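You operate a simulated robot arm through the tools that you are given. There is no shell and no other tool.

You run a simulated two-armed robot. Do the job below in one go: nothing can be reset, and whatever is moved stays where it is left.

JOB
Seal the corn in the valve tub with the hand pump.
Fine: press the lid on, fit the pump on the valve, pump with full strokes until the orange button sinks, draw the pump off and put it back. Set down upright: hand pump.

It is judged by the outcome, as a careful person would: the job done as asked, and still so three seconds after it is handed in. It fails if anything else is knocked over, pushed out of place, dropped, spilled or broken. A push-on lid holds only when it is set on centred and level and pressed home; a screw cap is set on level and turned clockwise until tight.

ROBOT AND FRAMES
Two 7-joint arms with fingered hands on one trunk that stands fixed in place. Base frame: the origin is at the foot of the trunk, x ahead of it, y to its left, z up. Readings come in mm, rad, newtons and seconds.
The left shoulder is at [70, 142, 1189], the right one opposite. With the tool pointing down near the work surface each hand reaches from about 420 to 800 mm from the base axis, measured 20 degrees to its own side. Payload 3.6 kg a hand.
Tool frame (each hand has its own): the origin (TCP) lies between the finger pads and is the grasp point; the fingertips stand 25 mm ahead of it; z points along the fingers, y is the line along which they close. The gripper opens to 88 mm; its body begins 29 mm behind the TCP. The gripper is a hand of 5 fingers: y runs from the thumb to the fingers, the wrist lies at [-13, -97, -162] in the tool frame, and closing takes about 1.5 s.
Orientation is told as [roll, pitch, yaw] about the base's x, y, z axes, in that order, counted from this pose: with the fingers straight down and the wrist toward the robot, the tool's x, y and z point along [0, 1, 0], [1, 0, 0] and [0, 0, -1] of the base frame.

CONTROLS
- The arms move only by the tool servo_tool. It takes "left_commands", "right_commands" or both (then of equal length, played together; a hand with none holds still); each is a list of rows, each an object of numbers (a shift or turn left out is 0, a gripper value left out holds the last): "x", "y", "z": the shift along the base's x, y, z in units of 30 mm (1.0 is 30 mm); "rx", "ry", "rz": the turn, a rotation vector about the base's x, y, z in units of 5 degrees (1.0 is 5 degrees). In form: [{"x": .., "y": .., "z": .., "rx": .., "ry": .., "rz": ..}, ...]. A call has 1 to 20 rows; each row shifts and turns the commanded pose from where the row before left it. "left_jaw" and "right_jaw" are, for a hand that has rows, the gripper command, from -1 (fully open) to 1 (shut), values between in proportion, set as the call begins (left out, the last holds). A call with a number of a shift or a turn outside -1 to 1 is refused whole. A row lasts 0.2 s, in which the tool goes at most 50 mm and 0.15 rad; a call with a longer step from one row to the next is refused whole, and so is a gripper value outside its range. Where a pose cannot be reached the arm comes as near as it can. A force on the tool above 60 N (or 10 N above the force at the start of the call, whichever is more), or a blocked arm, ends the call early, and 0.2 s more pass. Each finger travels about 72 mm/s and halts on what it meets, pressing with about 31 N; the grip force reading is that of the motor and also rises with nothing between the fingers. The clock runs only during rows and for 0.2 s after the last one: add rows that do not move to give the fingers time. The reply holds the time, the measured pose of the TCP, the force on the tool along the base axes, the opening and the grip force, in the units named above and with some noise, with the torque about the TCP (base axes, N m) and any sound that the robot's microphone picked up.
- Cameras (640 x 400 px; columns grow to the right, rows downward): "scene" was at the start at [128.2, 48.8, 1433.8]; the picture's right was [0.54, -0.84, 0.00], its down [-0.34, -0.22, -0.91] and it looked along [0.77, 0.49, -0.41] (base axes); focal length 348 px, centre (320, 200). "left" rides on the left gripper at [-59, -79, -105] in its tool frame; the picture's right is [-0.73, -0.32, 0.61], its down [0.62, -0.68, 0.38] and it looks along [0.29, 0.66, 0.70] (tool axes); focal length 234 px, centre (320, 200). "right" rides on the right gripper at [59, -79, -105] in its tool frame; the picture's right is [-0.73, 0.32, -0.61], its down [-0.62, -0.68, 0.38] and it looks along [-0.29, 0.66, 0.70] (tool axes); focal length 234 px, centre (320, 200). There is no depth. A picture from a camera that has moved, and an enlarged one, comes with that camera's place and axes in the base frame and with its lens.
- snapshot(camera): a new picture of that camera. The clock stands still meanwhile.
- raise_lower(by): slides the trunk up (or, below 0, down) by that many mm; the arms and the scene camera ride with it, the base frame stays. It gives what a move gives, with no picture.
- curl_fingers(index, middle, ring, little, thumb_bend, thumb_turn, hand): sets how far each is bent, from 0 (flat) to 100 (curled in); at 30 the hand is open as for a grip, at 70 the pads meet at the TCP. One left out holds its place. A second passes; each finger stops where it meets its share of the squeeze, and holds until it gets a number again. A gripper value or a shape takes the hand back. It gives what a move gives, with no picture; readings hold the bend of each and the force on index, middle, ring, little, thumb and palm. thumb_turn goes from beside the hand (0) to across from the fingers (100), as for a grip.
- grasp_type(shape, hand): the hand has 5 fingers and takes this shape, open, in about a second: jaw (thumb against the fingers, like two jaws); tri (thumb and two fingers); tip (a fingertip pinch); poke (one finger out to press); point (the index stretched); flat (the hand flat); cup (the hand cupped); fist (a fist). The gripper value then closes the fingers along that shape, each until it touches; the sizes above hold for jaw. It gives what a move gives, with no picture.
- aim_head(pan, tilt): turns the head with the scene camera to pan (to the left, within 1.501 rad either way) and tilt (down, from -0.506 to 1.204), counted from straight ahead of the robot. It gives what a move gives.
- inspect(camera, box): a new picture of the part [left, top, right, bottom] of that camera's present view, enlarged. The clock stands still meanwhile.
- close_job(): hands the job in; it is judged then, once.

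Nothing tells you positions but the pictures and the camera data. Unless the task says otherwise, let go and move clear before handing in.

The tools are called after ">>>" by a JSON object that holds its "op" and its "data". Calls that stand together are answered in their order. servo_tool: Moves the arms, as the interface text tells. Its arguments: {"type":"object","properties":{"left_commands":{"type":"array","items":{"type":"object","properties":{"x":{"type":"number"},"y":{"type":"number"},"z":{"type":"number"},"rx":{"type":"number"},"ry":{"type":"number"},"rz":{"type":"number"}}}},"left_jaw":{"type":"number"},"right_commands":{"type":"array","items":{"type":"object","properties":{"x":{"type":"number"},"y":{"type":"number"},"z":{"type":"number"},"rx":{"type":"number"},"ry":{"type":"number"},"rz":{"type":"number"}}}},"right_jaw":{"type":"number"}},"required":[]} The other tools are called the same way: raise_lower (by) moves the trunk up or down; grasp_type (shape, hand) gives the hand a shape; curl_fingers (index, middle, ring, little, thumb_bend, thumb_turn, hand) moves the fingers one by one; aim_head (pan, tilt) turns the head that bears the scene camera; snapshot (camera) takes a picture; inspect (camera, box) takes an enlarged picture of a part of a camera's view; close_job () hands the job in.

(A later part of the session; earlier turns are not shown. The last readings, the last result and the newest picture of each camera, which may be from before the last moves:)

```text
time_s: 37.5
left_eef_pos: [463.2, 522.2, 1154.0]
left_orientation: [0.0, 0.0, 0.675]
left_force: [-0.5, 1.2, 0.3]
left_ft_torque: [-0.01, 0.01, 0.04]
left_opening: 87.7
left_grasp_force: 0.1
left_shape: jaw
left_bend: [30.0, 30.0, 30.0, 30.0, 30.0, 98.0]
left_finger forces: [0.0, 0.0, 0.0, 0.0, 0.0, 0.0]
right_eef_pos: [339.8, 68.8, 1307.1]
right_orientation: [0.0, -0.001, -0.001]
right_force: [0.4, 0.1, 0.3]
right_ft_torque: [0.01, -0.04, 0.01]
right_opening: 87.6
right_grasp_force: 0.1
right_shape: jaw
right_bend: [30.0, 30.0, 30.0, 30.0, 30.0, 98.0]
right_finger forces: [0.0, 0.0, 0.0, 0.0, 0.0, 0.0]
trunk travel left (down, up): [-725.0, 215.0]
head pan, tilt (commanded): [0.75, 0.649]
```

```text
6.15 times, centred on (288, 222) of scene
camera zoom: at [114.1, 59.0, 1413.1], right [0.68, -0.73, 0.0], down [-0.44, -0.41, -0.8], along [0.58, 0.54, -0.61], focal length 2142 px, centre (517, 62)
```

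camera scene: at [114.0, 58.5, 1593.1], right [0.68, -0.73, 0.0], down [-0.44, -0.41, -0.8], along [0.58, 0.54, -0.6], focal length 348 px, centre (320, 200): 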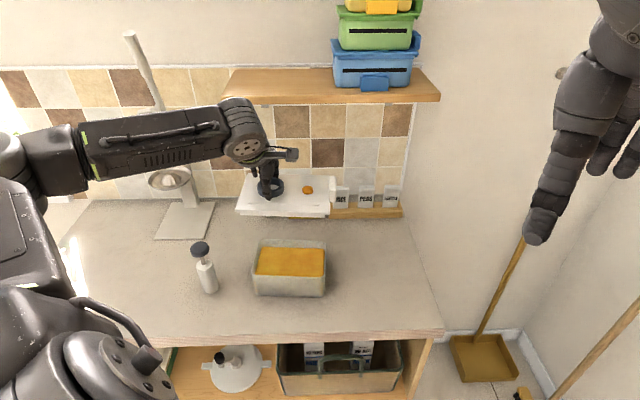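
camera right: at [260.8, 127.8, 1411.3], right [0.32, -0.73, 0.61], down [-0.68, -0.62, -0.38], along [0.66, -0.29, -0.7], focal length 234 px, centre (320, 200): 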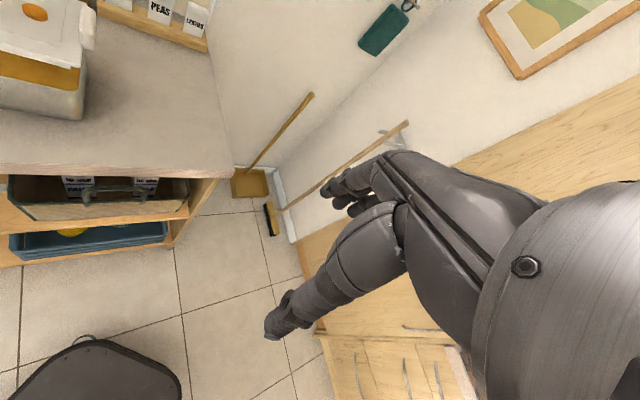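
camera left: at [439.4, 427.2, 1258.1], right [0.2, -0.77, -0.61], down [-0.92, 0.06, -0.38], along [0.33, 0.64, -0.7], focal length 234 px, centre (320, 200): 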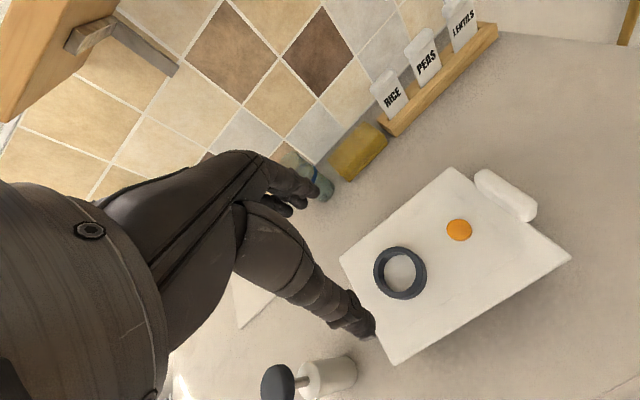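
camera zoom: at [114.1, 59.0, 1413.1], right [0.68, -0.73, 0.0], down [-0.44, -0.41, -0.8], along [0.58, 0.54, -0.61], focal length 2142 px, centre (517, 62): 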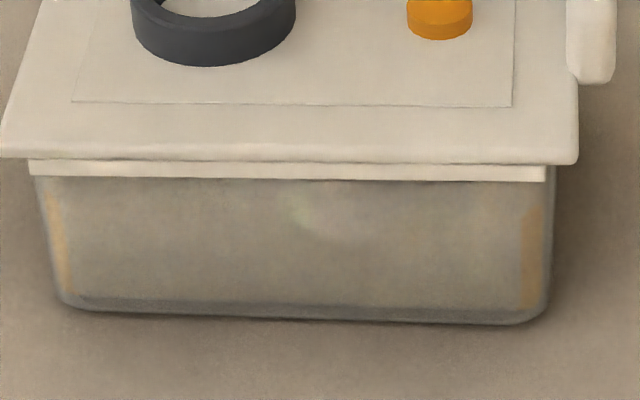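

The lid is on and level. Before using the pump I'll triangulate the ring, lid and pump accurately using two trunk heights.

>>> {"op": "inspect", "data": {"camera": "scene", "box": [250, 170, 298, 206]}}

>>> {"op": "inspect", "data": {"camera": "scene", "box": [165, 165, 221, 243]}}

>>> {"op": "raise_lower", "data": {"by": 180}}

>>> {"op": "snapshot", "data": {"camera": "scene"}}

```text
11.11 times, centred on (274, 188) of scene
camera zoom: at [114.1, 59.0, 1413.1], right [0.68, -0.73, 0.0], down [-0.44, -0.41, -0.8], along [0.58, 0.54, -0.61], focal length 3868 px, centre (831, 333)
```

zoom: 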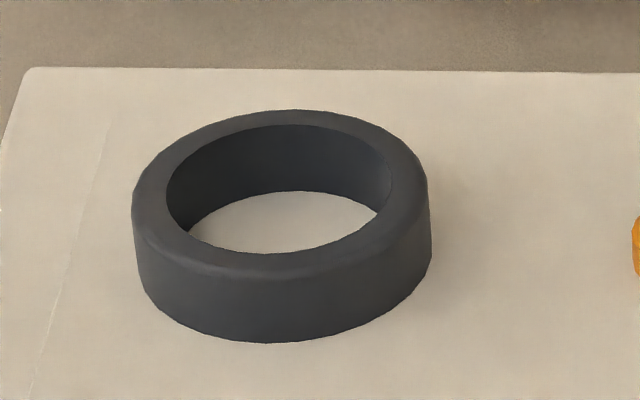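

```text
5.13 times, centred on (193, 204) of scene
camera zoom: at [114.1, 59.0, 1413.1], right [0.68, -0.73, 0.0], down [-0.44, -0.41, -0.8], along [0.58, 0.54, -0.61], focal length 1785 px, centre (971, 180)
```

zoom: 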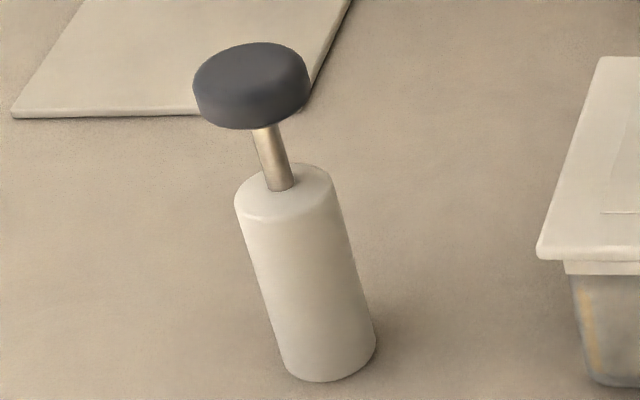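

```text
time_s: 39.5
left_eef_pos: [463.1, 520.3, 1334.2]
left_orientation: [0.0, -0.001, 0.677]
left_force: [0.5, 0.9, 0.0]
left_ft_torque: [-0.01, 0.0, 0.01]
left_opening: 87.7
left_grasp_force: 0.2
left_shape: jaw
left_bend: [30.0, 30.0, 30.0, 30.0, 30.0, 98.0]
left_finger forces: [0.1, 0.0, 0.1, 0.0, 0.1, 0.0]
right_eef_pos: [340.1, 68.4, 1487.1]
right_orientation: [0.001, -0.001, 0.0]
right_force: [-0.5, -0.2, 0.6]
right_ft_torque: [-0.03, 0.01, 0.0]
right_opening: 87.6
right_grasp_force: 0.0
right_shape: jaw
right_bend: [30.0, 30.0, 30.0, 30.0, 30.0, 98.0]
right_finger forces: [0.0, 0.0, 0.0, 0.1, 0.0, 0.0]
trunk travel left (down, up): [-905.0, 35.0]
head pan, tilt (commanded): [0.75, 0.649]
```

```text
taken
camera scene: at [113.9, 58.5, 1593.1], right [0.68, -0.73, 0.0], down [-0.44, -0.41, -0.8], along [0.58, 0.54, -0.6], focal length 348 px, centre (320, 200)
```

scene: 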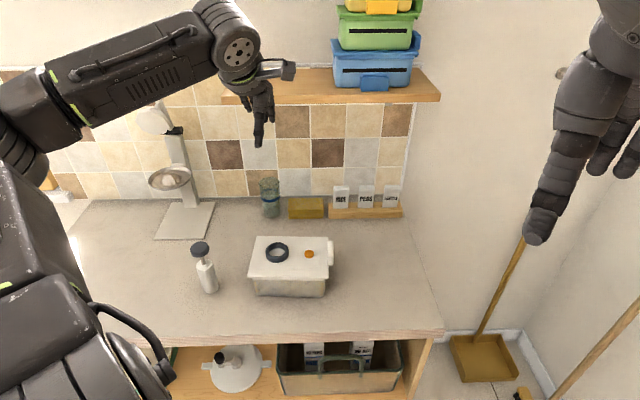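

>>> {"op": "inspect", "data": {"camera": "scene", "box": [254, 233, 302, 269]}}

>>> {"op": "inspect", "data": {"camera": "scene", "box": [240, 230, 340, 300]}}

>>> {"op": "inspect", "data": {"camera": "scene", "box": [172, 230, 240, 302]}}

>>> {"op": "snapshot", "data": {"camera": "left"}}

```text
11.11 times, centred on (278, 251) of scene
camera zoom: at [113.9, 58.5, 1593.1], right [0.68, -0.73, 0.0], down [-0.44, -0.41, -0.8], along [0.58, 0.54, -0.6], focal length 3868 px, centre (787, -367)
```

zoom: 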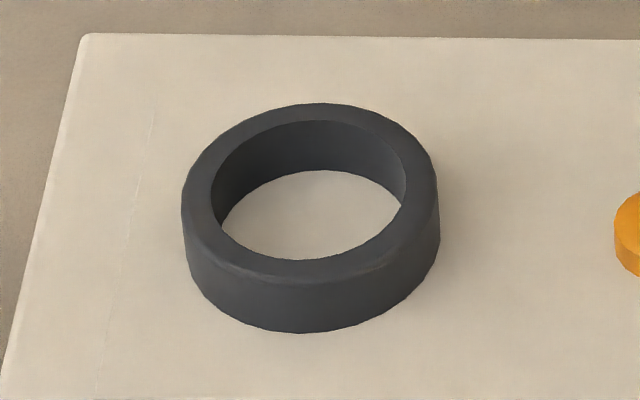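

```text
5.71 times, centred on (290, 265) of scene
camera zoom: at [113.9, 58.5, 1593.1], right [0.68, -0.73, 0.0], down [-0.44, -0.41, -0.8], along [0.58, 0.54, -0.6], focal length 1989 px, centre (491, -171)
```

zoom: 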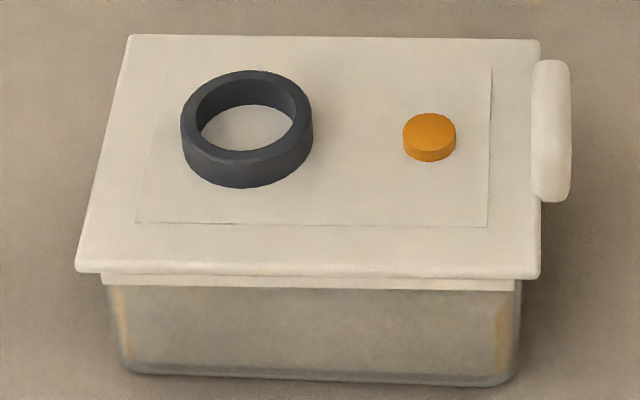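

```text
5.56 times, centred on (206, 266) of scene
camera zoom: at [113.9, 58.5, 1593.1], right [0.68, -0.73, 0.0], down [-0.44, -0.41, -0.8], along [0.58, 0.54, -0.6], focal length 1934 px, centre (953, -167)
```

zoom: 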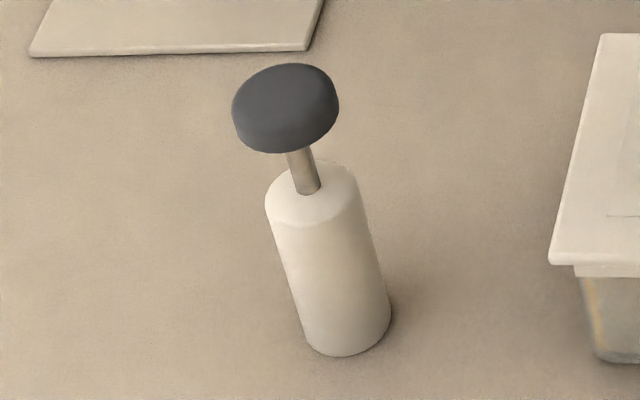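

```text
taken
camera left: at [439.1, 426.9, 1438.2], right [0.2, -0.77, -0.61], down [-0.92, 0.06, -0.38], along [0.33, 0.64, -0.7], focal length 234 px, centre (320, 200)
```

left: 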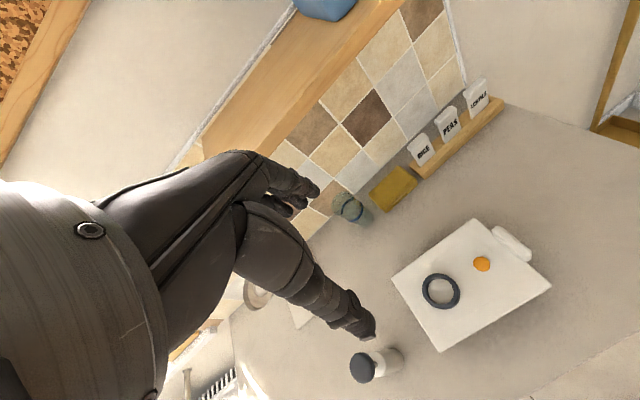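

Ring centre is now at ≈(467,525), top z≈1008; the pump axis is at ≈(330,619) with knob centre z≈1047 and body top ≈998. I'll bring the left hand above the pump, to grip the knob with the fingertips.

>>> {"op": "servo_tool", "data": {"left_commands": [{"x": -0.582, "y": 0.389, "z": -0.4}, {"x": -0.582, "y": 0.389, "z": -0.7}, {"x": -0.582, "y": 0.389, "z": -0.9}, {"x": -0.582, "y": 0.389, "z": -0.9}, {"x": -0.582, "y": 0.389, "z": -0.9}, {"x": -0.582, "y": 0.389, "z": -0.9}, {"x": -0.582, "y": 0.389, "z": -0.9}, {"x": -0.582, "y": 0.389, "z": -0.9}, {}, {}]}}

>>> {"op": "snapshot", "data": {"camera": "left"}}

>>> {"op": "snapshot", "data": {"camera": "scene"}}

```text
time_s: 41.8
left_eef_pos: [321.6, 615.8, 1139.4]
left_orientation: [0.001, -0.001, 0.677]
left_force: [-0.4, 0.0, -0.2]
left_ft_torque: [0.03, -0.01, 0.04]
left_opening: 87.8
left_grasp_force: 0.1
left_shape: jaw
left_bend: [30.0, 30.0, 30.0, 30.0, 30.0, 98.0]
left_finger forces: [0.1, 0.0, 0.0, 0.0, 0.0, 0.0]
right_eef_pos: [340.1, 69.2, 1487.6]
right_orientation: [0.001, 0.001, 0.0]
right_force: [-0.3, 0.3, 0.2]
right_ft_torque: [-0.01, 0.0, 0.02]
right_opening: 87.6
right_grasp_force: 0.1
right_shape: jaw
right_bend: [30.0, 30.0, 30.0, 30.0, 30.0, 98.0]
right_finger forces: [0.0, 0.0, 0.0, 0.1, 0.0, 0.1]
trunk travel left (down, up): [-905.0, 35.0]
head pan, tilt (commanded): [0.75, 0.649]
```

```text
taken
camera left: at [297.8, 520.9, 1244.4], right [0.2, -0.77, -0.61], down [-0.92, 0.06, -0.38], along [0.33, 0.64, -0.7], focal length 234 px, centre (320, 200)
```

left: 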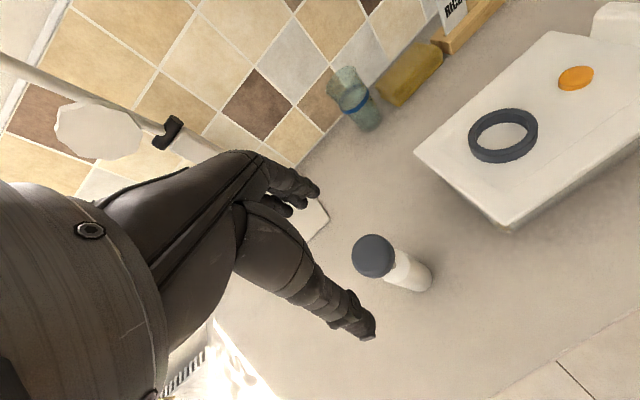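

```text
taken
camera scene: at [114.0, 58.1, 1593.1], right [0.68, -0.73, 0.0], down [-0.44, -0.41, -0.8], along [0.58, 0.54, -0.6], focal length 348 px, centre (320, 200)
```

scene: 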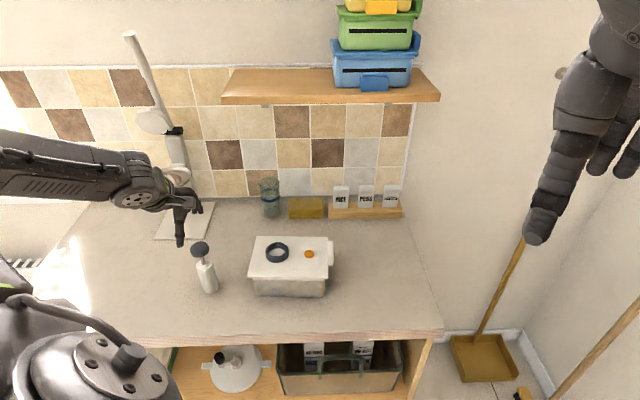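

>>> {"op": "servo_tool", "data": {"left_commands": [{"z": -0.7}, {"z": -0.7}, {}, {}]}}

>>> {"op": "inspect", "data": {"camera": "scene", "box": [160, 200, 256, 300]}}

>>> {"op": "inspect", "data": {"camera": "left", "box": [220, 140, 460, 360]}}

```text
time_s: 42.8
left_eef_pos: [321.6, 615.3, 1098.0]
left_orientation: [0.001, 0.0, 0.677]
left_force: [-0.8, -0.1, -0.2]
left_ft_torque: [-0.02, 0.01, 0.01]
left_opening: 87.9
left_grasp_force: 0.2
left_shape: jaw
left_bend: [30.0, 30.0, 30.0, 30.0, 30.0, 98.0]
left_finger forces: [0.0, 0.0, 0.1, 0.1, 0.0, 0.0]
right_eef_pos: [339.7, 69.1, 1488.0]
right_orientation: [0.0, -0.001, 0.0]
right_force: [0.4, 0.1, -0.8]
right_ft_torque: [0.04, 0.01, 0.0]
right_opening: 87.8
right_grasp_force: 0.1
right_shape: jaw
right_bend: [30.0, 30.0, 30.0, 30.0, 30.0, 98.0]
right_finger forces: [0.1, 0.1, 0.0, 0.0, 0.0, 0.0]
trunk travel left (down, up): [-905.0, 35.0]
head pan, tilt (commanded): [0.75, 0.649]
```

```text
4.00 times, centred on (208, 250) of scene
camera zoom: at [113.6, 58.1, 1593.2], right [0.68, -0.73, 0.0], down [-0.44, -0.41, -0.8], along [0.58, 0.54, -0.6], focal length 1392 px, centre (768, 0)
```

zoom: 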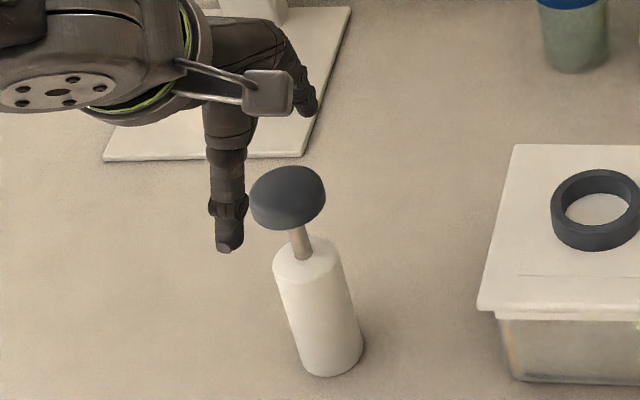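

```text
1.82 times, centred on (340, 250) of left
camera zoom: at [297.1, 520.1, 1202.2], right [0.2, -0.77, -0.61], down [-0.92, 0.06, -0.38], along [0.33, 0.64, -0.7], focal length 426 px, centre (284, 109)
```

zoom: 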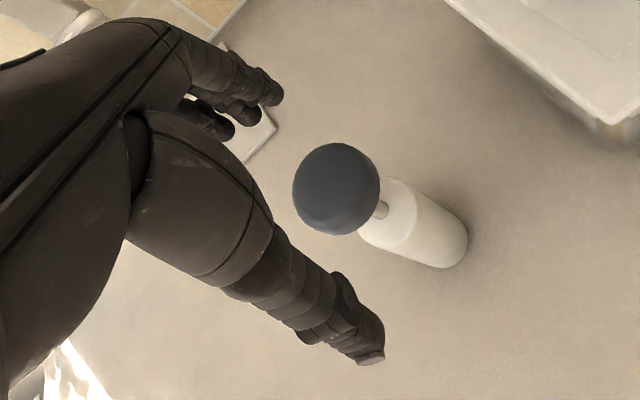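

>>> {"op": "servo_tool", "data": {"left_commands": [{"x": 0.09, "y": -0.11, "z": -0.4}, {"z": -0.45}, {"z": -0.4}, {}, {}]}}

>>> {"op": "inspect", "data": {"camera": "scene", "box": [160, 200, 256, 300]}}

>>> {"op": "inspect", "data": {"camera": "left", "box": [220, 140, 460, 360]}}

```text
time_s: 44.0
left_eef_pos: [325.8, 612.5, 1059.7]
left_orientation: [0.001, 0.0, 0.674]
left_force: [0.0, -0.3, 0.0]
left_ft_torque: [0.01, 0.02, 0.02]
left_opening: 87.5
left_grasp_force: 0.0
left_shape: jaw
left_bend: [30.0, 30.0, 30.0, 30.0, 30.0, 98.0]
left_finger forces: [0.1, 0.0, 0.1, 0.0, 0.0, 0.0]
right_eef_pos: [340.0, 68.2, 1487.8]
right_orientation: [0.001, 0.0, 0.0]
right_force: [-0.2, 0.4, 0.0]
right_ft_torque: [0.02, -0.01, 0.02]
right_opening: 87.6
right_grasp_force: 0.1
right_shape: jaw
right_bend: [30.0, 30.0, 30.0, 30.0, 30.0, 98.0]
right_finger forces: [0.0, 0.0, 0.1, 0.0, 0.0, 0.0]
trunk travel left (down, up): [-905.0, 35.0]
head pan, tilt (commanded): [0.75, 0.649]
```

```text
4.00 times, centred on (208, 250) of scene
camera zoom: at [113.7, 58.3, 1593.2], right [0.68, -0.73, 0.0], down [-0.44, -0.41, -0.8], along [0.58, 0.54, -0.6], focal length 1392 px, centre (768, 0)
```

zoom: 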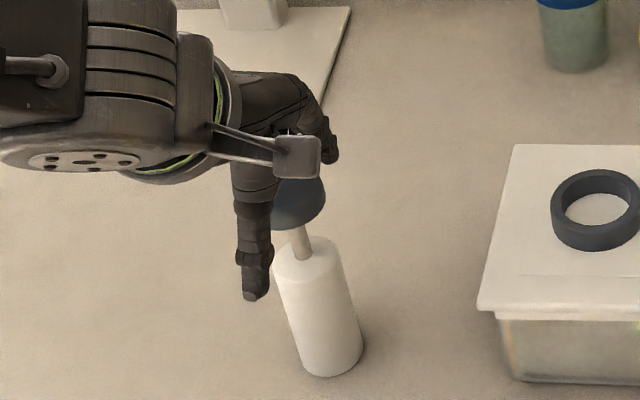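

```text
1.82 times, centred on (340, 250) of left
camera zoom: at [301.1, 517.9, 1164.9], right [0.2, -0.77, -0.61], down [-0.92, 0.06, -0.38], along [0.33, 0.64, -0.7], focal length 426 px, centre (284, 109)
```

zoom: 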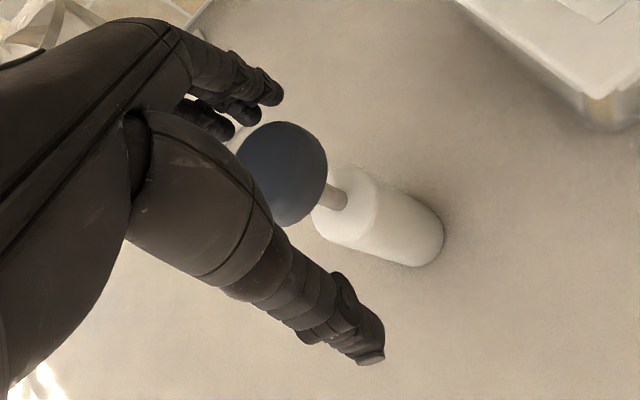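

>>> {"op": "servo_tool", "data": {"left_commands": [{"x": -0.07, "y": -0.05}, {"x": -0.06, "y": -0.05}, {}, {}]}}

>>> {"op": "inspect", "data": {"camera": "left", "box": [260, 140, 400, 270]}}

```text
time_s: 45.0
left_eef_pos: [321.7, 610.3, 1059.8]
left_orientation: [0.001, -0.001, 0.677]
left_force: [0.3, 0.7, 0.0]
left_ft_torque: [-0.01, 0.0, 0.02]
left_opening: 87.8
left_grasp_force: 0.2
left_shape: jaw
left_bend: [30.0, 30.0, 30.0, 30.0, 30.0, 98.0]
left_finger forces: [0.0, 0.0, 0.0, 0.0, 0.0, 0.1]
right_eef_pos: [340.3, 69.1, 1487.9]
right_orientation: [0.001, -0.001, 0.0]
right_force: [-0.1, -0.2, 0.3]
right_ft_torque: [-0.02, -0.01, -0.02]
right_opening: 87.7
right_grasp_force: 0.0
right_shape: jaw
right_bend: [30.0, 30.0, 30.0, 30.0, 30.0, 98.0]
right_finger forces: [0.0, 0.0, 0.0, 0.1, 0.0, 0.1]
trunk travel left (down, up): [-905.0, 35.0]
head pan, tilt (commanded): [0.75, 0.649]
```

```text
3.08 times, centred on (330, 205) of left
camera zoom: at [297.5, 514.9, 1164.0], right [0.2, -0.77, -0.61], down [-0.92, 0.06, -0.38], along [0.33, 0.64, -0.7], focal length 720 px, centre (289, 185)
```

zoom: 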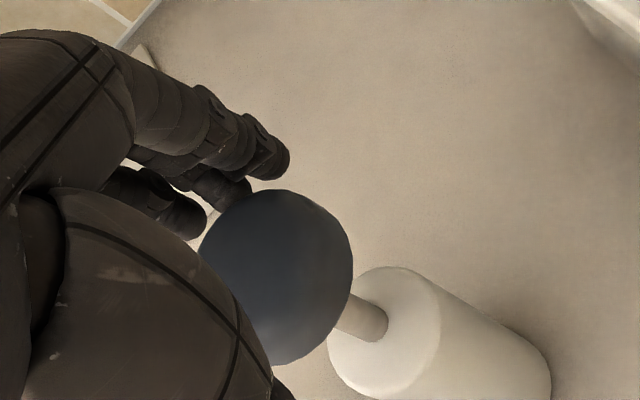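

>>> {"op": "curl_fingers", "data": {"hand": "left", "thumb_bend": 88}}

>>> {"op": "inspect", "data": {"camera": "left", "box": [220, 140, 460, 360]}}

>>> {"op": "inspect", "data": {"camera": "scene", "box": [160, 200, 256, 300]}}

```text
time_s: 46.0
left_eef_pos: [321.8, 609.9, 1059.0]
left_orientation: [0.001, 0.0, 0.678]
left_force: [-0.5, 0.3, 0.3]
left_ft_torque: [-0.01, -0.01, -0.01]
left_opening: 19.4
left_grasp_force: 0.1
left_shape: fingers
left_bend: [30.0, 30.0, 30.0, 30.0, 88.0, 97.0]
left_finger forces: [0.0, 0.1, 0.0, 0.0, 0.2, 0.0]
right_eef_pos: [339.8, 67.8, 1487.4]
right_orientation: [0.001, 0.001, 0.001]
right_force: [0.5, 0.0, 0.4]
right_ft_torque: [-0.02, -0.01, 0.0]
right_opening: 87.8
right_grasp_force: 0.1
right_shape: jaw
right_bend: [30.0, 30.0, 30.0, 30.0, 30.0, 98.0]
right_finger forces: [0.0, 0.0, 0.0, 0.1, 0.0, 0.0]
trunk travel left (down, up): [-905.0, 35.0]
head pan, tilt (commanded): [0.75, 0.649]
```

```text
1.82 times, centred on (340, 250) of left
camera zoom: at [297.5, 514.8, 1164.0], right [0.2, -0.77, -0.61], down [-0.92, 0.06, -0.38], along [0.33, 0.64, -0.7], focal length 426 px, centre (284, 109)
```

zoom: 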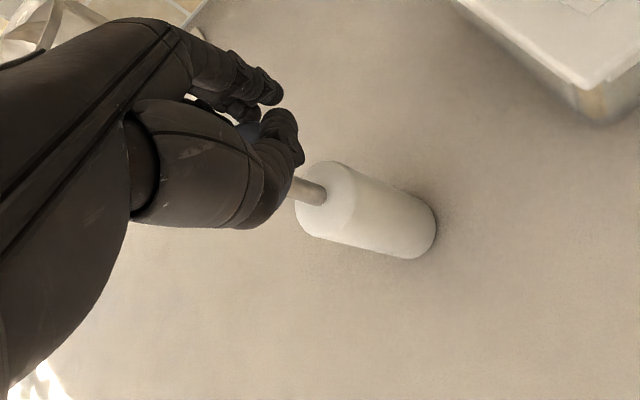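

```text
4.00 times, centred on (208, 250) of scene
camera zoom: at [113.8, 58.4, 1593.1], right [0.68, -0.73, 0.0], down [-0.44, -0.41, -0.8], along [0.58, 0.54, -0.6], focal length 1392 px, centre (768, 0)
```

zoom: 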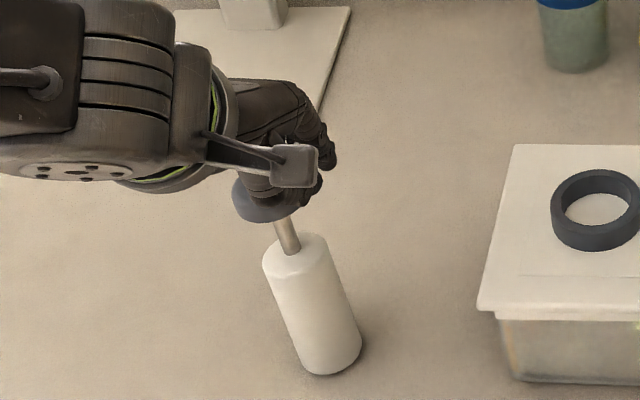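

The thumb slipped past the knob's side and the pump seems to be leaning slightly. I'll look closely before doing anything.

>>> {"op": "inspect", "data": {"camera": "scene", "box": [180, 228, 236, 300]}}

>>> {"op": "inspect", "data": {"camera": "left", "box": [270, 150, 430, 280]}}

>>> {"op": "snapshot", "data": {"camera": "right"}}

```text
5.56 times, centred on (208, 264) of scene
camera zoom: at [113.8, 58.4, 1593.1], right [0.68, -0.73, 0.0], down [-0.44, -0.41, -0.8], along [0.58, 0.54, -0.6], focal length 1934 px, centre (942, -156)
```

zoom: 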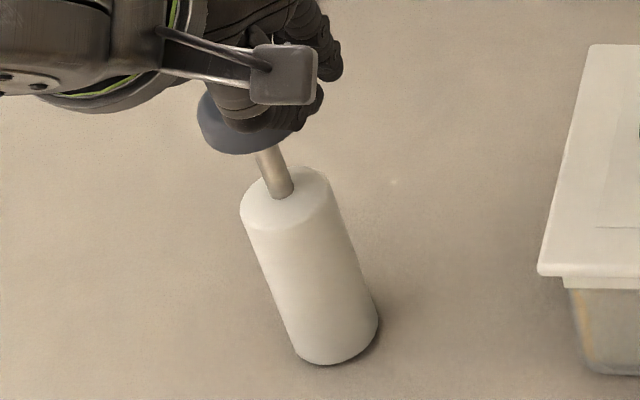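

```text
3.08 times, centred on (350, 215) of left
camera zoom: at [297.5, 514.8, 1164.0], right [0.2, -0.77, -0.61], down [-0.92, 0.06, -0.38], along [0.33, 0.64, -0.7], focal length 720 px, centre (228, 154)
```

zoom: 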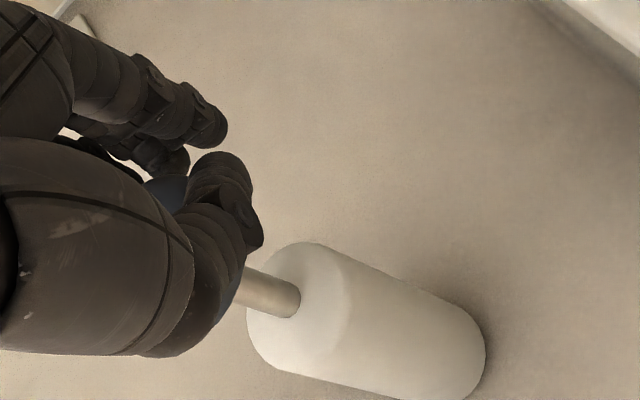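

```text
taken
camera right: at [260.5, 127.6, 1591.4], right [0.32, -0.73, 0.61], down [-0.68, -0.62, -0.38], along [0.66, -0.29, -0.7], focal length 234 px, centre (320, 200)
```

right: 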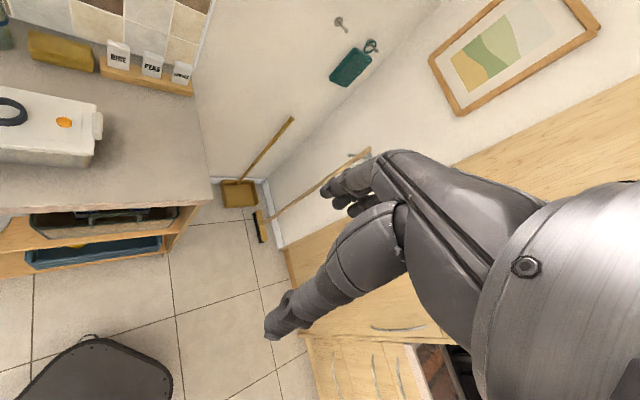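

The pump leans ≈4° against the thumb. I'll ease the thumb back gradually so that it settles upright.

>>> {"op": "curl_fingers", "data": {"hand": "left", "thumb_bend": 72}}

>>> {"op": "curl_fingers", "data": {"hand": "left", "thumb_bend": 55}}

>>> {"op": "inspect", "data": {"camera": "scene", "box": [180, 228, 236, 300]}}

>>> {"op": "inspect", "data": {"camera": "left", "box": [270, 150, 430, 280]}}

```text
time_s: 47.0
left_eef_pos: [322.2, 609.7, 1059.1]
left_orientation: [0.001, 0.0, 0.678]
left_force: [0.1, -1.4, -0.2]
left_ft_torque: [0.04, 0.02, -0.02]
left_opening: 38.9
left_grasp_force: 0.4
left_shape: fingers
left_bend: [30.0, 30.0, 30.0, 30.0, 72.0, 97.0]
left_finger forces: [0.0, 0.1, 0.1, 0.0, 0.2, 0.1]
right_eef_pos: [339.9, 69.4, 1487.3]
right_orientation: [-0.001, 0.001, 0.002]
right_force: [0.4, 0.0, 0.6]
right_ft_torque: [0.02, -0.02, 0.0]
right_opening: 87.7
right_grasp_force: 0.1
right_shape: jaw
right_bend: [30.0, 30.0, 30.0, 30.0, 30.0, 98.0]
right_finger forces: [0.0, 0.0, 0.0, 0.1, 0.0, 0.0]
trunk travel left (down, up): [-905.0, 35.0]
head pan, tilt (commanded): [0.75, 0.649]
```

```text
time_s: 48.0
left_eef_pos: [321.6, 610.4, 1059.7]
left_orientation: [0.001, 0.001, 0.678]
left_force: [-0.3, 0.5, 0.4]
left_ft_torque: [0.0, -0.03, -0.04]
left_opening: 57.7
left_grasp_force: 0.0
left_shape: fingers
left_bend: [30.0, 30.0, 30.0, 30.0, 55.0, 97.0]
left_finger forces: [0.1, 0.0, 0.1, 0.1, 0.0, 0.0]
right_eef_pos: [339.4, 69.7, 1488.5]
right_orientation: [0.002, 0.0, 0.002]
right_force: [0.2, 0.4, -0.2]
right_ft_torque: [0.01, 0.01, -0.01]
right_opening: 87.9
right_grasp_force: 0.0
right_shape: jaw
right_bend: [30.0, 30.0, 30.0, 30.0, 30.0, 98.0]
right_finger forces: [0.0, 0.0, 0.0, 0.1, 0.1, 0.1]
trunk travel left (down, up): [-905.0, 35.0]
head pan, tilt (commanded): [0.75, 0.649]
```

```text
5.56 times, centred on (208, 264) of scene
camera zoom: at [113.8, 58.4, 1593.1], right [0.68, -0.73, 0.0], down [-0.44, -0.41, -0.8], along [0.58, 0.54, -0.6], focal length 1934 px, centre (942, -156)
```

zoom: 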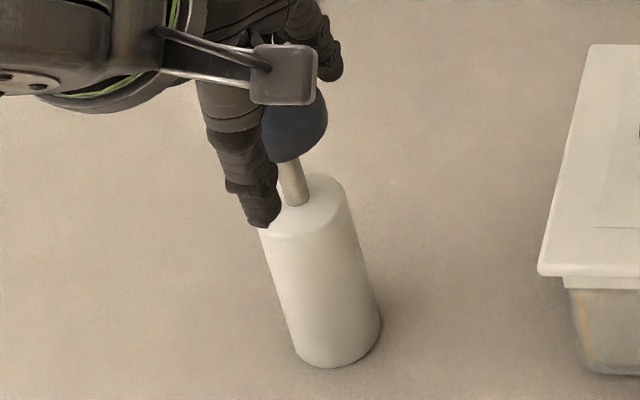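

```text
3.08 times, centred on (350, 215) of left
camera zoom: at [297.5, 514.8, 1164.0], right [0.2, -0.77, -0.61], down [-0.92, 0.06, -0.38], along [0.33, 0.64, -0.7], focal length 720 px, centre (228, 154)
```

zoom: 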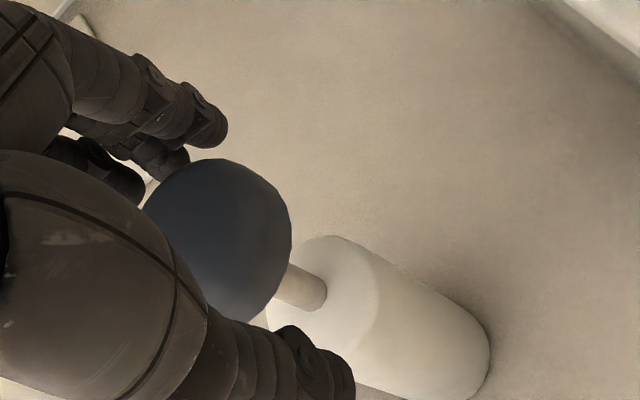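

The pump is upright again. I'll re-centre the hand (knob nested between index and middle, thumb opposite) with the fingers touching lightly before closing.

>>> {"op": "servo_tool", "data": {"left_commands": [{"x": -0.08, "y": 0.0}, {"x": -0.08, "y": -0.02}, {}, {}]}}

>>> {"op": "inspect", "data": {"camera": "left", "box": [270, 150, 430, 280]}}

>>> {"op": "inspect", "data": {"camera": "scene", "box": [180, 228, 236, 300]}}

```text
time_s: 49.0
left_eef_pos: [317.2, 609.3, 1058.3]
left_orientation: [0.0, -0.001, 0.679]
left_force: [-0.2, 0.4, -0.1]
left_ft_torque: [-0.01, -0.02, 0.01]
left_opening: 57.9
left_grasp_force: 0.2
left_shape: fingers
left_bend: [30.0, 30.0, 30.0, 30.0, 55.0, 97.0]
left_finger forces: [0.1, 0.1, 0.1, 0.1, 0.0, 0.0]
right_eef_pos: [340.1, 68.5, 1487.8]
right_orientation: [0.0, 0.001, -0.001]
right_force: [0.0, -0.4, -1.3]
right_ft_torque: [-0.03, -0.02, -0.01]
right_opening: 87.8
right_grasp_force: 0.0
right_shape: jaw
right_bend: [30.0, 30.0, 30.0, 30.0, 30.0, 98.0]
right_finger forces: [0.0, 0.0, 0.0, 0.0, 0.0, 0.1]
trunk travel left (down, up): [-905.0, 35.0]
head pan, tilt (commanded): [0.75, 0.649]
```

```text
3.08 times, centred on (350, 215) of left
camera zoom: at [293.3, 514.5, 1164.0], right [0.2, -0.77, -0.61], down [-0.92, 0.06, -0.38], along [0.33, 0.64, -0.7], focal length 720 px, centre (228, 154)
```

zoom: 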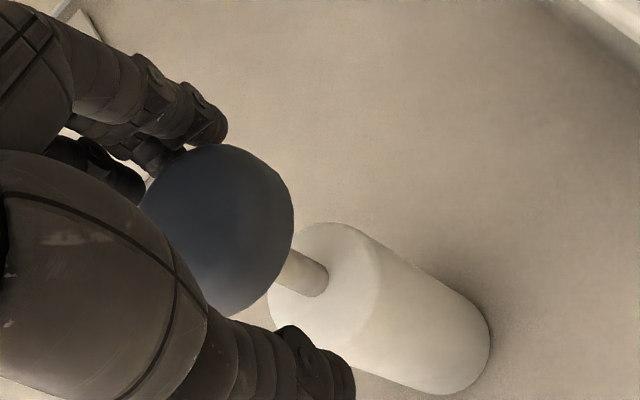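

```text
5.56 times, centred on (208, 264) of scene
camera zoom: at [113.9, 58.5, 1593.1], right [0.68, -0.73, 0.0], down [-0.44, -0.41, -0.8], along [0.58, 0.54, -0.6], focal length 1934 px, centre (942, -156)
```

zoom: 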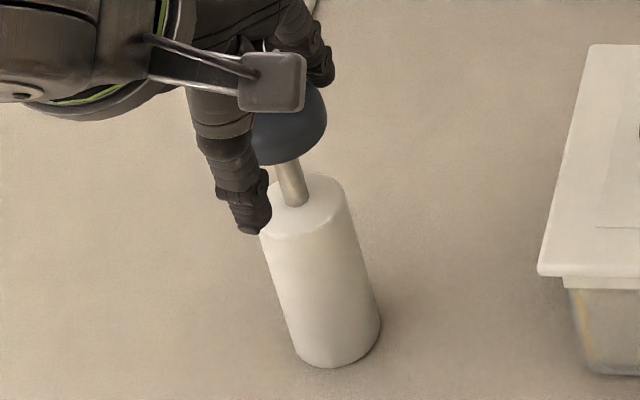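

>>> {"op": "curl_fingers", "data": {"hand": "left", "thumb_bend": 72}}

>>> {"op": "inspect", "data": {"camera": "left", "box": [270, 150, 430, 280]}}

>>> {"op": "inspect", "data": {"camera": "scene", "box": [180, 228, 236, 300]}}

```text
time_s: 50.0
left_eef_pos: [317.2, 608.5, 1058.9]
left_orientation: [-0.001, -0.001, 0.678]
left_force: [0.2, 0.7, -0.8]
left_ft_torque: [0.03, 0.04, 0.01]
left_opening: 39.0
left_grasp_force: 0.1
left_shape: fingers
left_bend: [30.0, 30.0, 30.0, 30.0, 72.0, 97.0]
left_finger forces: [0.1, 0.0, 0.0, 0.0, 0.0, 0.0]
right_eef_pos: [340.4, 69.6, 1488.2]
right_orientation: [0.001, 0.0, 0.0]
right_force: [0.3, 0.8, 0.4]
right_ft_torque: [-0.03, 0.01, -0.01]
right_opening: 88.0
right_grasp_force: 0.1
right_shape: jaw
right_bend: [30.0, 30.0, 30.0, 30.0, 30.0, 98.0]
right_finger forces: [0.1, 0.0, 0.1, 0.0, 0.0, 0.0]
trunk travel left (down, up): [-905.0, 35.0]
head pan, tilt (commanded): [0.75, 0.649]
```

```text
3.08 times, centred on (350, 215) of left
camera zoom: at [293.3, 514.4, 1164.0], right [0.2, -0.77, -0.61], down [-0.92, 0.06, -0.38], along [0.33, 0.64, -0.7], focal length 720 px, centre (228, 154)
```

zoom: 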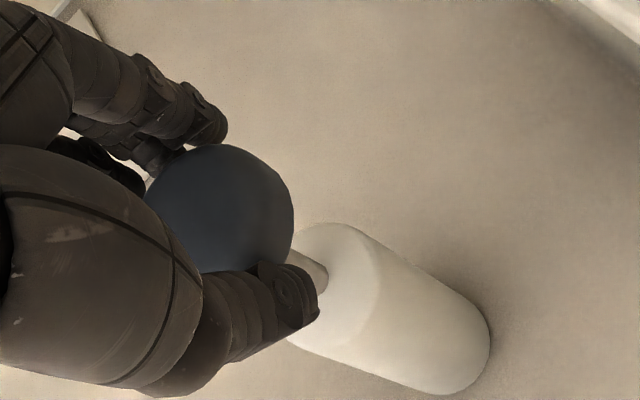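

```text
5.56 times, centred on (208, 264) of scene
camera zoom: at [113.8, 58.4, 1593.1], right [0.68, -0.73, 0.0], down [-0.44, -0.41, -0.8], along [0.58, 0.54, -0.6], focal length 1934 px, centre (942, -156)
```

zoom: 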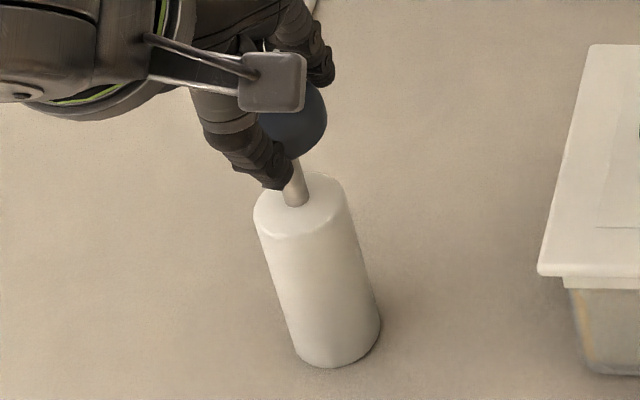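

The thumb tip is reaching below the knob; I open it, raise the hand ≈9 mm so thumb and fingers meet the knob's rim, and close again.

>>> {"op": "curl_fingers", "data": {"hand": "left", "thumb_bend": 48}}

>>> {"op": "servo_tool", "data": {"left_commands": [{"z": 0.15}, {"z": 0.15}, {}, {}]}}

>>> {"op": "curl_fingers", "data": {"hand": "left", "thumb_bend": 70}}

>>> {"op": "inspect", "data": {"camera": "left", "box": [270, 150, 430, 280]}}

>>> {"op": "inspect", "data": {"camera": "scene", "box": [180, 228, 236, 300]}}

```text
time_s: 51.0
left_eef_pos: [316.7, 608.5, 1059.4]
left_orientation: [0.0, 0.0, 0.676]
left_force: [0.5, 0.7, 0.3]
left_ft_torque: [0.0, -0.01, -0.02]
left_opening: 65.6
left_grasp_force: 0.3
left_shape: fingers
left_bend: [30.0, 30.0, 30.0, 30.0, 48.0, 97.0]
left_finger forces: [0.2, 0.0, 0.0, 0.0, 0.0, 0.0]
right_eef_pos: [340.0, 69.2, 1487.3]
right_orientation: [0.0, 0.001, 0.0]
right_force: [0.4, 0.3, 0.3]
right_ft_torque: [-0.02, 0.04, -0.03]
right_opening: 87.6
right_grasp_force: 0.1
right_shape: jaw
right_bend: [30.0, 30.0, 30.0, 30.0, 30.0, 98.0]
right_finger forces: [0.0, 0.0, 0.0, 0.0, 0.1, 0.0]
trunk travel left (down, up): [-905.0, 35.0]
head pan, tilt (commanded): [0.75, 0.649]
```

```text
time_s: 52.0
left_eef_pos: [317.5, 609.0, 1069.2]
left_orientation: [0.0, 0.001, 0.677]
left_force: [-0.2, 1.0, -0.6]
left_ft_torque: [-0.01, 0.0, -0.02]
left_opening: 65.6
left_grasp_force: 0.1
left_shape: fingers
left_bend: [30.0, 30.0, 30.0, 30.0, 48.0, 97.0]
left_finger forces: [0.0, 0.0, 0.0, 0.0, 0.1, 0.0]
right_eef_pos: [340.9, 69.4, 1487.5]
right_orientation: [0.0, 0.001, 0.001]
right_force: [0.0, 0.1, -0.6]
right_ft_torque: [-0.02, -0.02, -0.01]
right_opening: 87.6
right_grasp_force: 0.0
right_shape: jaw
right_bend: [30.0, 30.0, 30.0, 30.0, 30.0, 98.0]
right_finger forces: [0.1, 0.0, 0.1, 0.1, 0.0, 0.0]
trunk travel left (down, up): [-905.0, 35.0]
head pan, tilt (commanded): [0.75, 0.649]
```

```text
time_s: 53.0
left_eef_pos: [317.9, 607.6, 1068.2]
left_orientation: [0.0, 0.001, 0.678]
left_force: [0.7, 0.1, -0.3]
left_ft_torque: [0.0, -0.02, -0.01]
left_opening: 42.6
left_grasp_force: 0.1
left_shape: fingers
left_bend: [30.0, 30.0, 30.0, 30.0, 70.0, 97.0]
left_finger forces: [0.1, 0.0, 0.0, 0.1, 0.0, 0.0]
right_eef_pos: [340.8, 67.8, 1487.1]
right_orientation: [-0.001, 0.002, 0.002]
right_force: [0.7, 0.4, 0.1]
right_ft_torque: [0.01, 0.03, 0.02]
right_opening: 87.8
right_grasp_force: 0.1
right_shape: jaw
right_bend: [30.0, 30.0, 30.0, 30.0, 30.0, 98.0]
right_finger forces: [0.0, 0.1, 0.0, 0.0, 0.0, 0.0]
trunk travel left (down, up): [-905.0, 35.0]
head pan, tilt (commanded): [0.75, 0.649]
```

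```text
3.08 times, centred on (350, 215) of left
camera zoom: at [292.8, 513.3, 1173.2], right [0.2, -0.77, -0.61], down [-0.92, 0.06, -0.38], along [0.33, 0.64, -0.7], focal length 720 px, centre (228, 154)
```

zoom: 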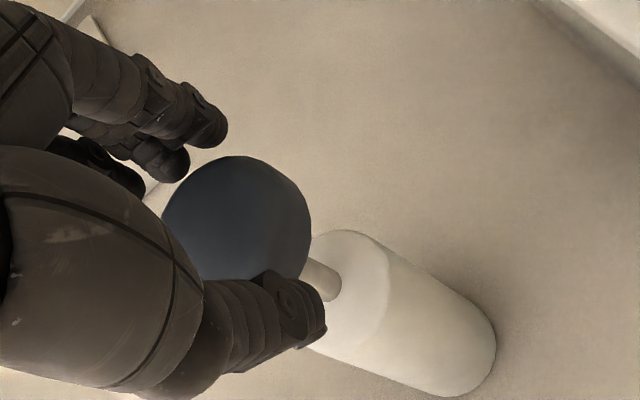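

```text
5.56 times, centred on (208, 264) of scene
camera zoom: at [113.8, 58.4, 1593.1], right [0.68, -0.73, 0.0], down [-0.44, -0.41, -0.8], along [0.58, 0.54, -0.6], focal length 1934 px, centre (942, -156)
```

zoom: 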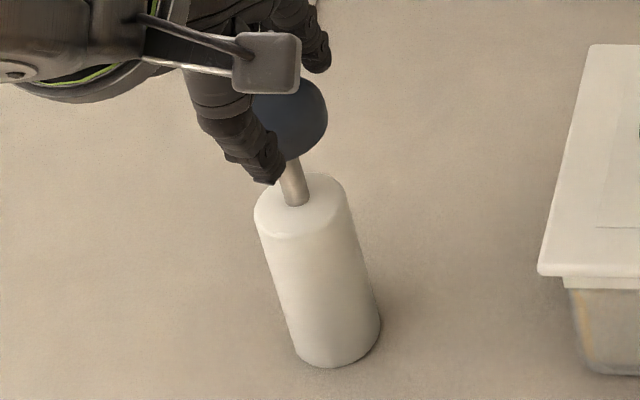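

>>> {"op": "curl_fingers", "data": {"hand": "left", "thumb_bend": 78}}

>>> {"op": "inspect", "data": {"camera": "left", "box": [270, 150, 430, 280]}}

>>> {"op": "inspect", "data": {"camera": "scene", "box": [180, 228, 236, 300]}}

```text
time_s: 54.0
left_eef_pos: [316.0, 608.6, 1069.0]
left_orientation: [0.0, 0.0, 0.679]
left_force: [0.2, 0.3, 0.0]
left_ft_torque: [0.0, -0.02, -0.01]
left_opening: 31.6
left_grasp_force: 1.3
left_shape: fingers
left_bend: [30.0, 30.0, 30.0, 30.0, 77.0, 97.0]
left_finger forces: [0.5, 0.5, 0.0, 0.0, 1.0, 0.0]
right_eef_pos: [340.9, 68.8, 1488.4]
right_orientation: [0.0, 0.0, 0.0]
right_force: [-1.1, -0.3, -0.6]
right_ft_torque: [0.01, -0.02, -0.04]
right_opening: 87.9
right_grasp_force: 0.0
right_shape: jaw
right_bend: [30.0, 30.0, 30.0, 30.0, 30.0, 98.0]
right_finger forces: [0.0, 0.1, 0.1, 0.0, 0.0, 0.1]
trunk travel left (down, up): [-905.0, 35.0]
head pan, tilt (commanded): [0.75, 0.649]
```

```text
3.08 times, centred on (350, 215) of left
camera zoom: at [292.8, 513.4, 1173.2], right [0.2, -0.77, -0.61], down [-0.92, 0.06, -0.38], along [0.33, 0.64, -0.7], focal length 720 px, centre (228, 154)
```

zoom: 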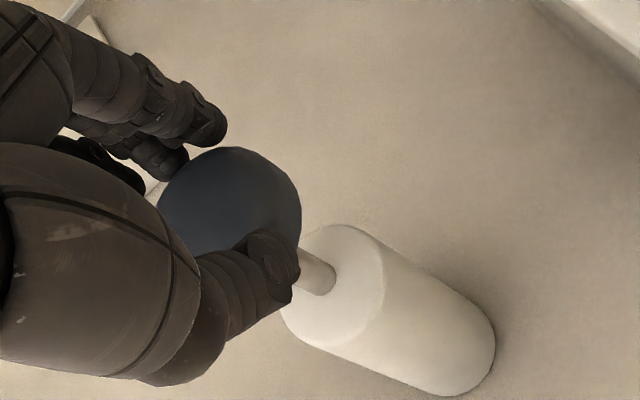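

```text
5.56 times, centred on (208, 264) of scene
camera zoom: at [113.8, 58.5, 1593.1], right [0.68, -0.73, 0.0], down [-0.44, -0.41, -0.8], along [0.58, 0.54, -0.6], focal length 1934 px, centre (942, -156)
```

zoom: 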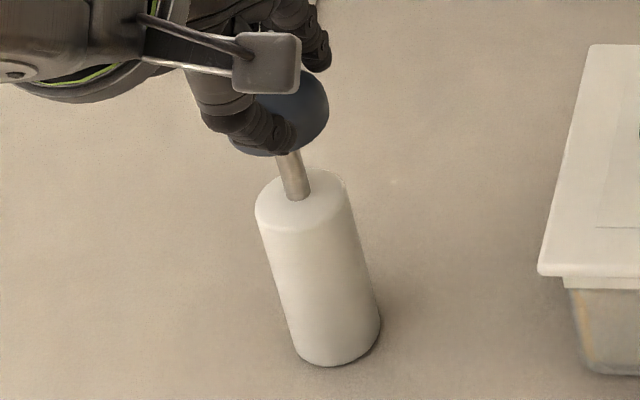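

Knob is now caught between thumb, index and middle (light contact, pump nearly upright). I squeeze with just those three.

>>> {"op": "curl_fingers", "data": {"hand": "left", "thumb_bend": 92, "index": 42, "middle": 42}}

>>> {"op": "inspect", "data": {"camera": "left", "box": [270, 150, 430, 280]}}

>>> {"op": "inspect", "data": {"camera": "scene", "box": [180, 228, 236, 300]}}

```text
time_s: 55.0
left_eef_pos: [317.4, 608.5, 1068.9]
left_orientation: [0.001, 0.0, 0.677]
left_force: [-0.8, -0.3, -0.2]
left_ft_torque: [-0.01, 0.0, 0.0]
left_opening: 26.7
left_grasp_force: 13.5
left_shape: fingers
left_bend: [32.0, 35.0, 30.0, 30.0, 82.0, 95.0]
left_finger forces: [6.9, 5.7, 0.0, 0.0, 13.4, 0.1]
right_eef_pos: [339.5, 69.8, 1487.7]
right_orientation: [0.001, 0.001, 0.0]
right_force: [0.2, 0.0, -0.3]
right_ft_torque: [0.02, 0.01, 0.01]
right_opening: 87.7
right_grasp_force: 0.0
right_shape: jaw
right_bend: [30.0, 30.0, 30.0, 30.0, 30.0, 98.0]
right_finger forces: [0.1, 0.1, 0.0, 0.1, 0.0, 0.0]
trunk travel left (down, up): [-905.0, 35.0]
head pan, tilt (commanded): [0.75, 0.649]
```

```text
3.08 times, centred on (350, 215) of left
camera zoom: at [292.8, 513.3, 1173.2], right [0.2, -0.77, -0.61], down [-0.92, 0.06, -0.38], along [0.33, 0.64, -0.7], focal length 720 px, centre (228, 154)
```

zoom: 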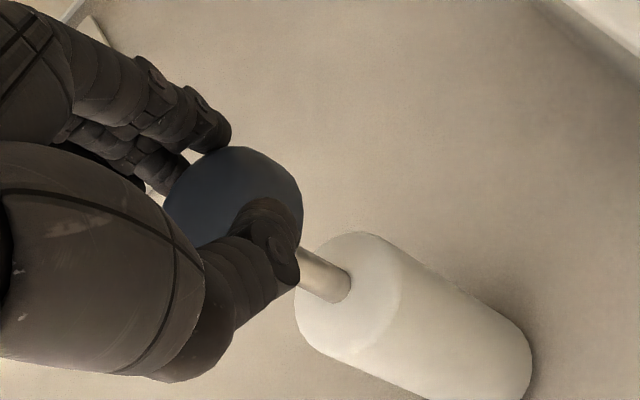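

```text
5.56 times, centred on (208, 264) of scene
camera zoom: at [113.8, 58.4, 1593.1], right [0.68, -0.73, 0.0], down [-0.44, -0.41, -0.8], along [0.58, 0.54, -0.6], focal length 1934 px, centre (942, -156)
```

zoom: 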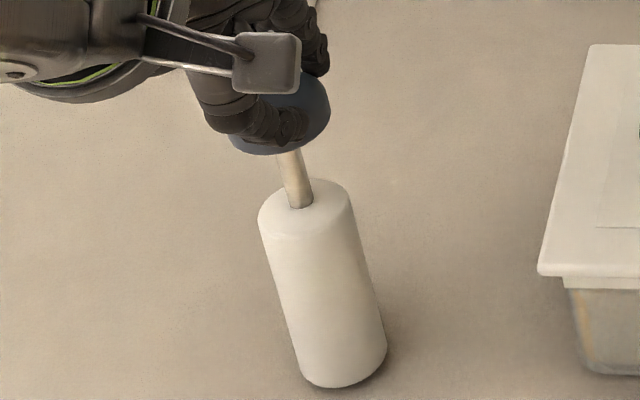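

Gripped (13 N), with the pump tilted a few degrees in the grasp. I lift it slightly and examine.

>>> {"op": "servo_tool", "data": {"left_commands": [{"z": 0.3}, {"z": 0.4}, {"z": 0.4}, {}, {}]}}

>>> {"op": "inspect", "data": {"camera": "scene", "box": [170, 200, 250, 300]}}

>>> {"op": "inspect", "data": {"camera": "left", "box": [270, 150, 470, 310]}}

```text
time_s: 56.1
left_eef_pos: [318.1, 608.4, 1101.8]
left_orientation: [0.001, -0.001, 0.677]
left_force: [-0.6, -0.3, -2.2]
left_ft_torque: [-0.01, 0.03, -0.01]
left_opening: 26.7
left_grasp_force: 12.8
left_shape: fingers
left_bend: [32.0, 35.0, 30.0, 30.0, 82.0, 95.0]
left_finger forces: [6.6, 5.7, 0.0, 0.0, 13.0, 0.1]
right_eef_pos: [339.0, 69.0, 1488.0]
right_orientation: [0.0, -0.001, -0.001]
right_force: [-0.4, 0.2, 0.2]
right_ft_torque: [0.01, 0.01, -0.02]
right_opening: 87.7
right_grasp_force: 0.1
right_shape: jaw
right_bend: [30.0, 30.0, 30.0, 30.0, 30.0, 98.0]
right_finger forces: [0.1, 0.0, 0.0, 0.1, 0.0, 0.1]
trunk travel left (down, up): [-905.0, 35.0]
head pan, tilt (commanded): [0.75, 0.649]
```

```text
4.00 times, centred on (210, 250) of scene
camera zoom: at [113.9, 58.9, 1593.1], right [0.68, -0.73, 0.0], down [-0.44, -0.41, -0.8], along [0.58, 0.54, -0.6], focal length 1392 px, centre (760, 0)
```

zoom: 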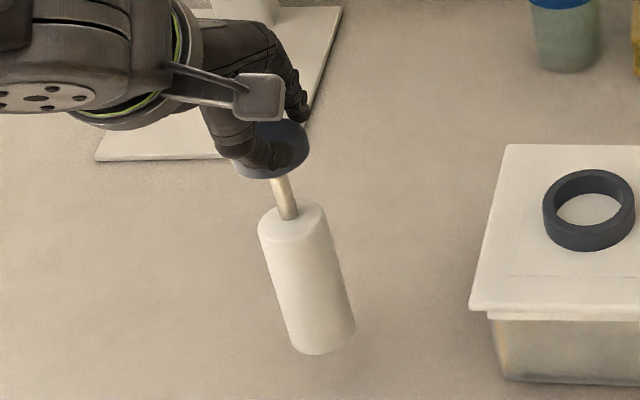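

```text
2.50 times, centred on (370, 230) of left
camera zoom: at [293.9, 513.5, 1206.2], right [0.2, -0.77, -0.61], down [-0.92, 0.06, -0.38], along [0.33, 0.64, -0.7], focal length 585 px, centre (195, 125)
```

zoom: 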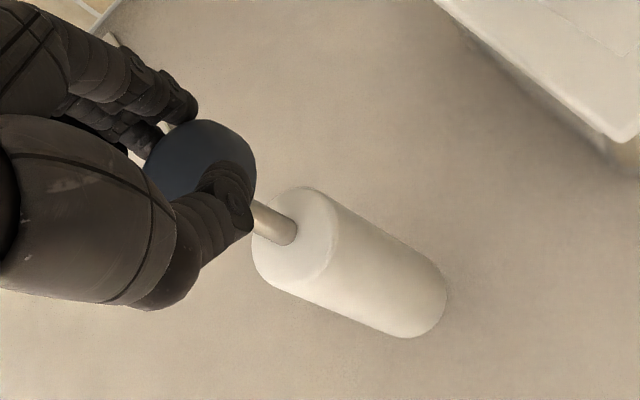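

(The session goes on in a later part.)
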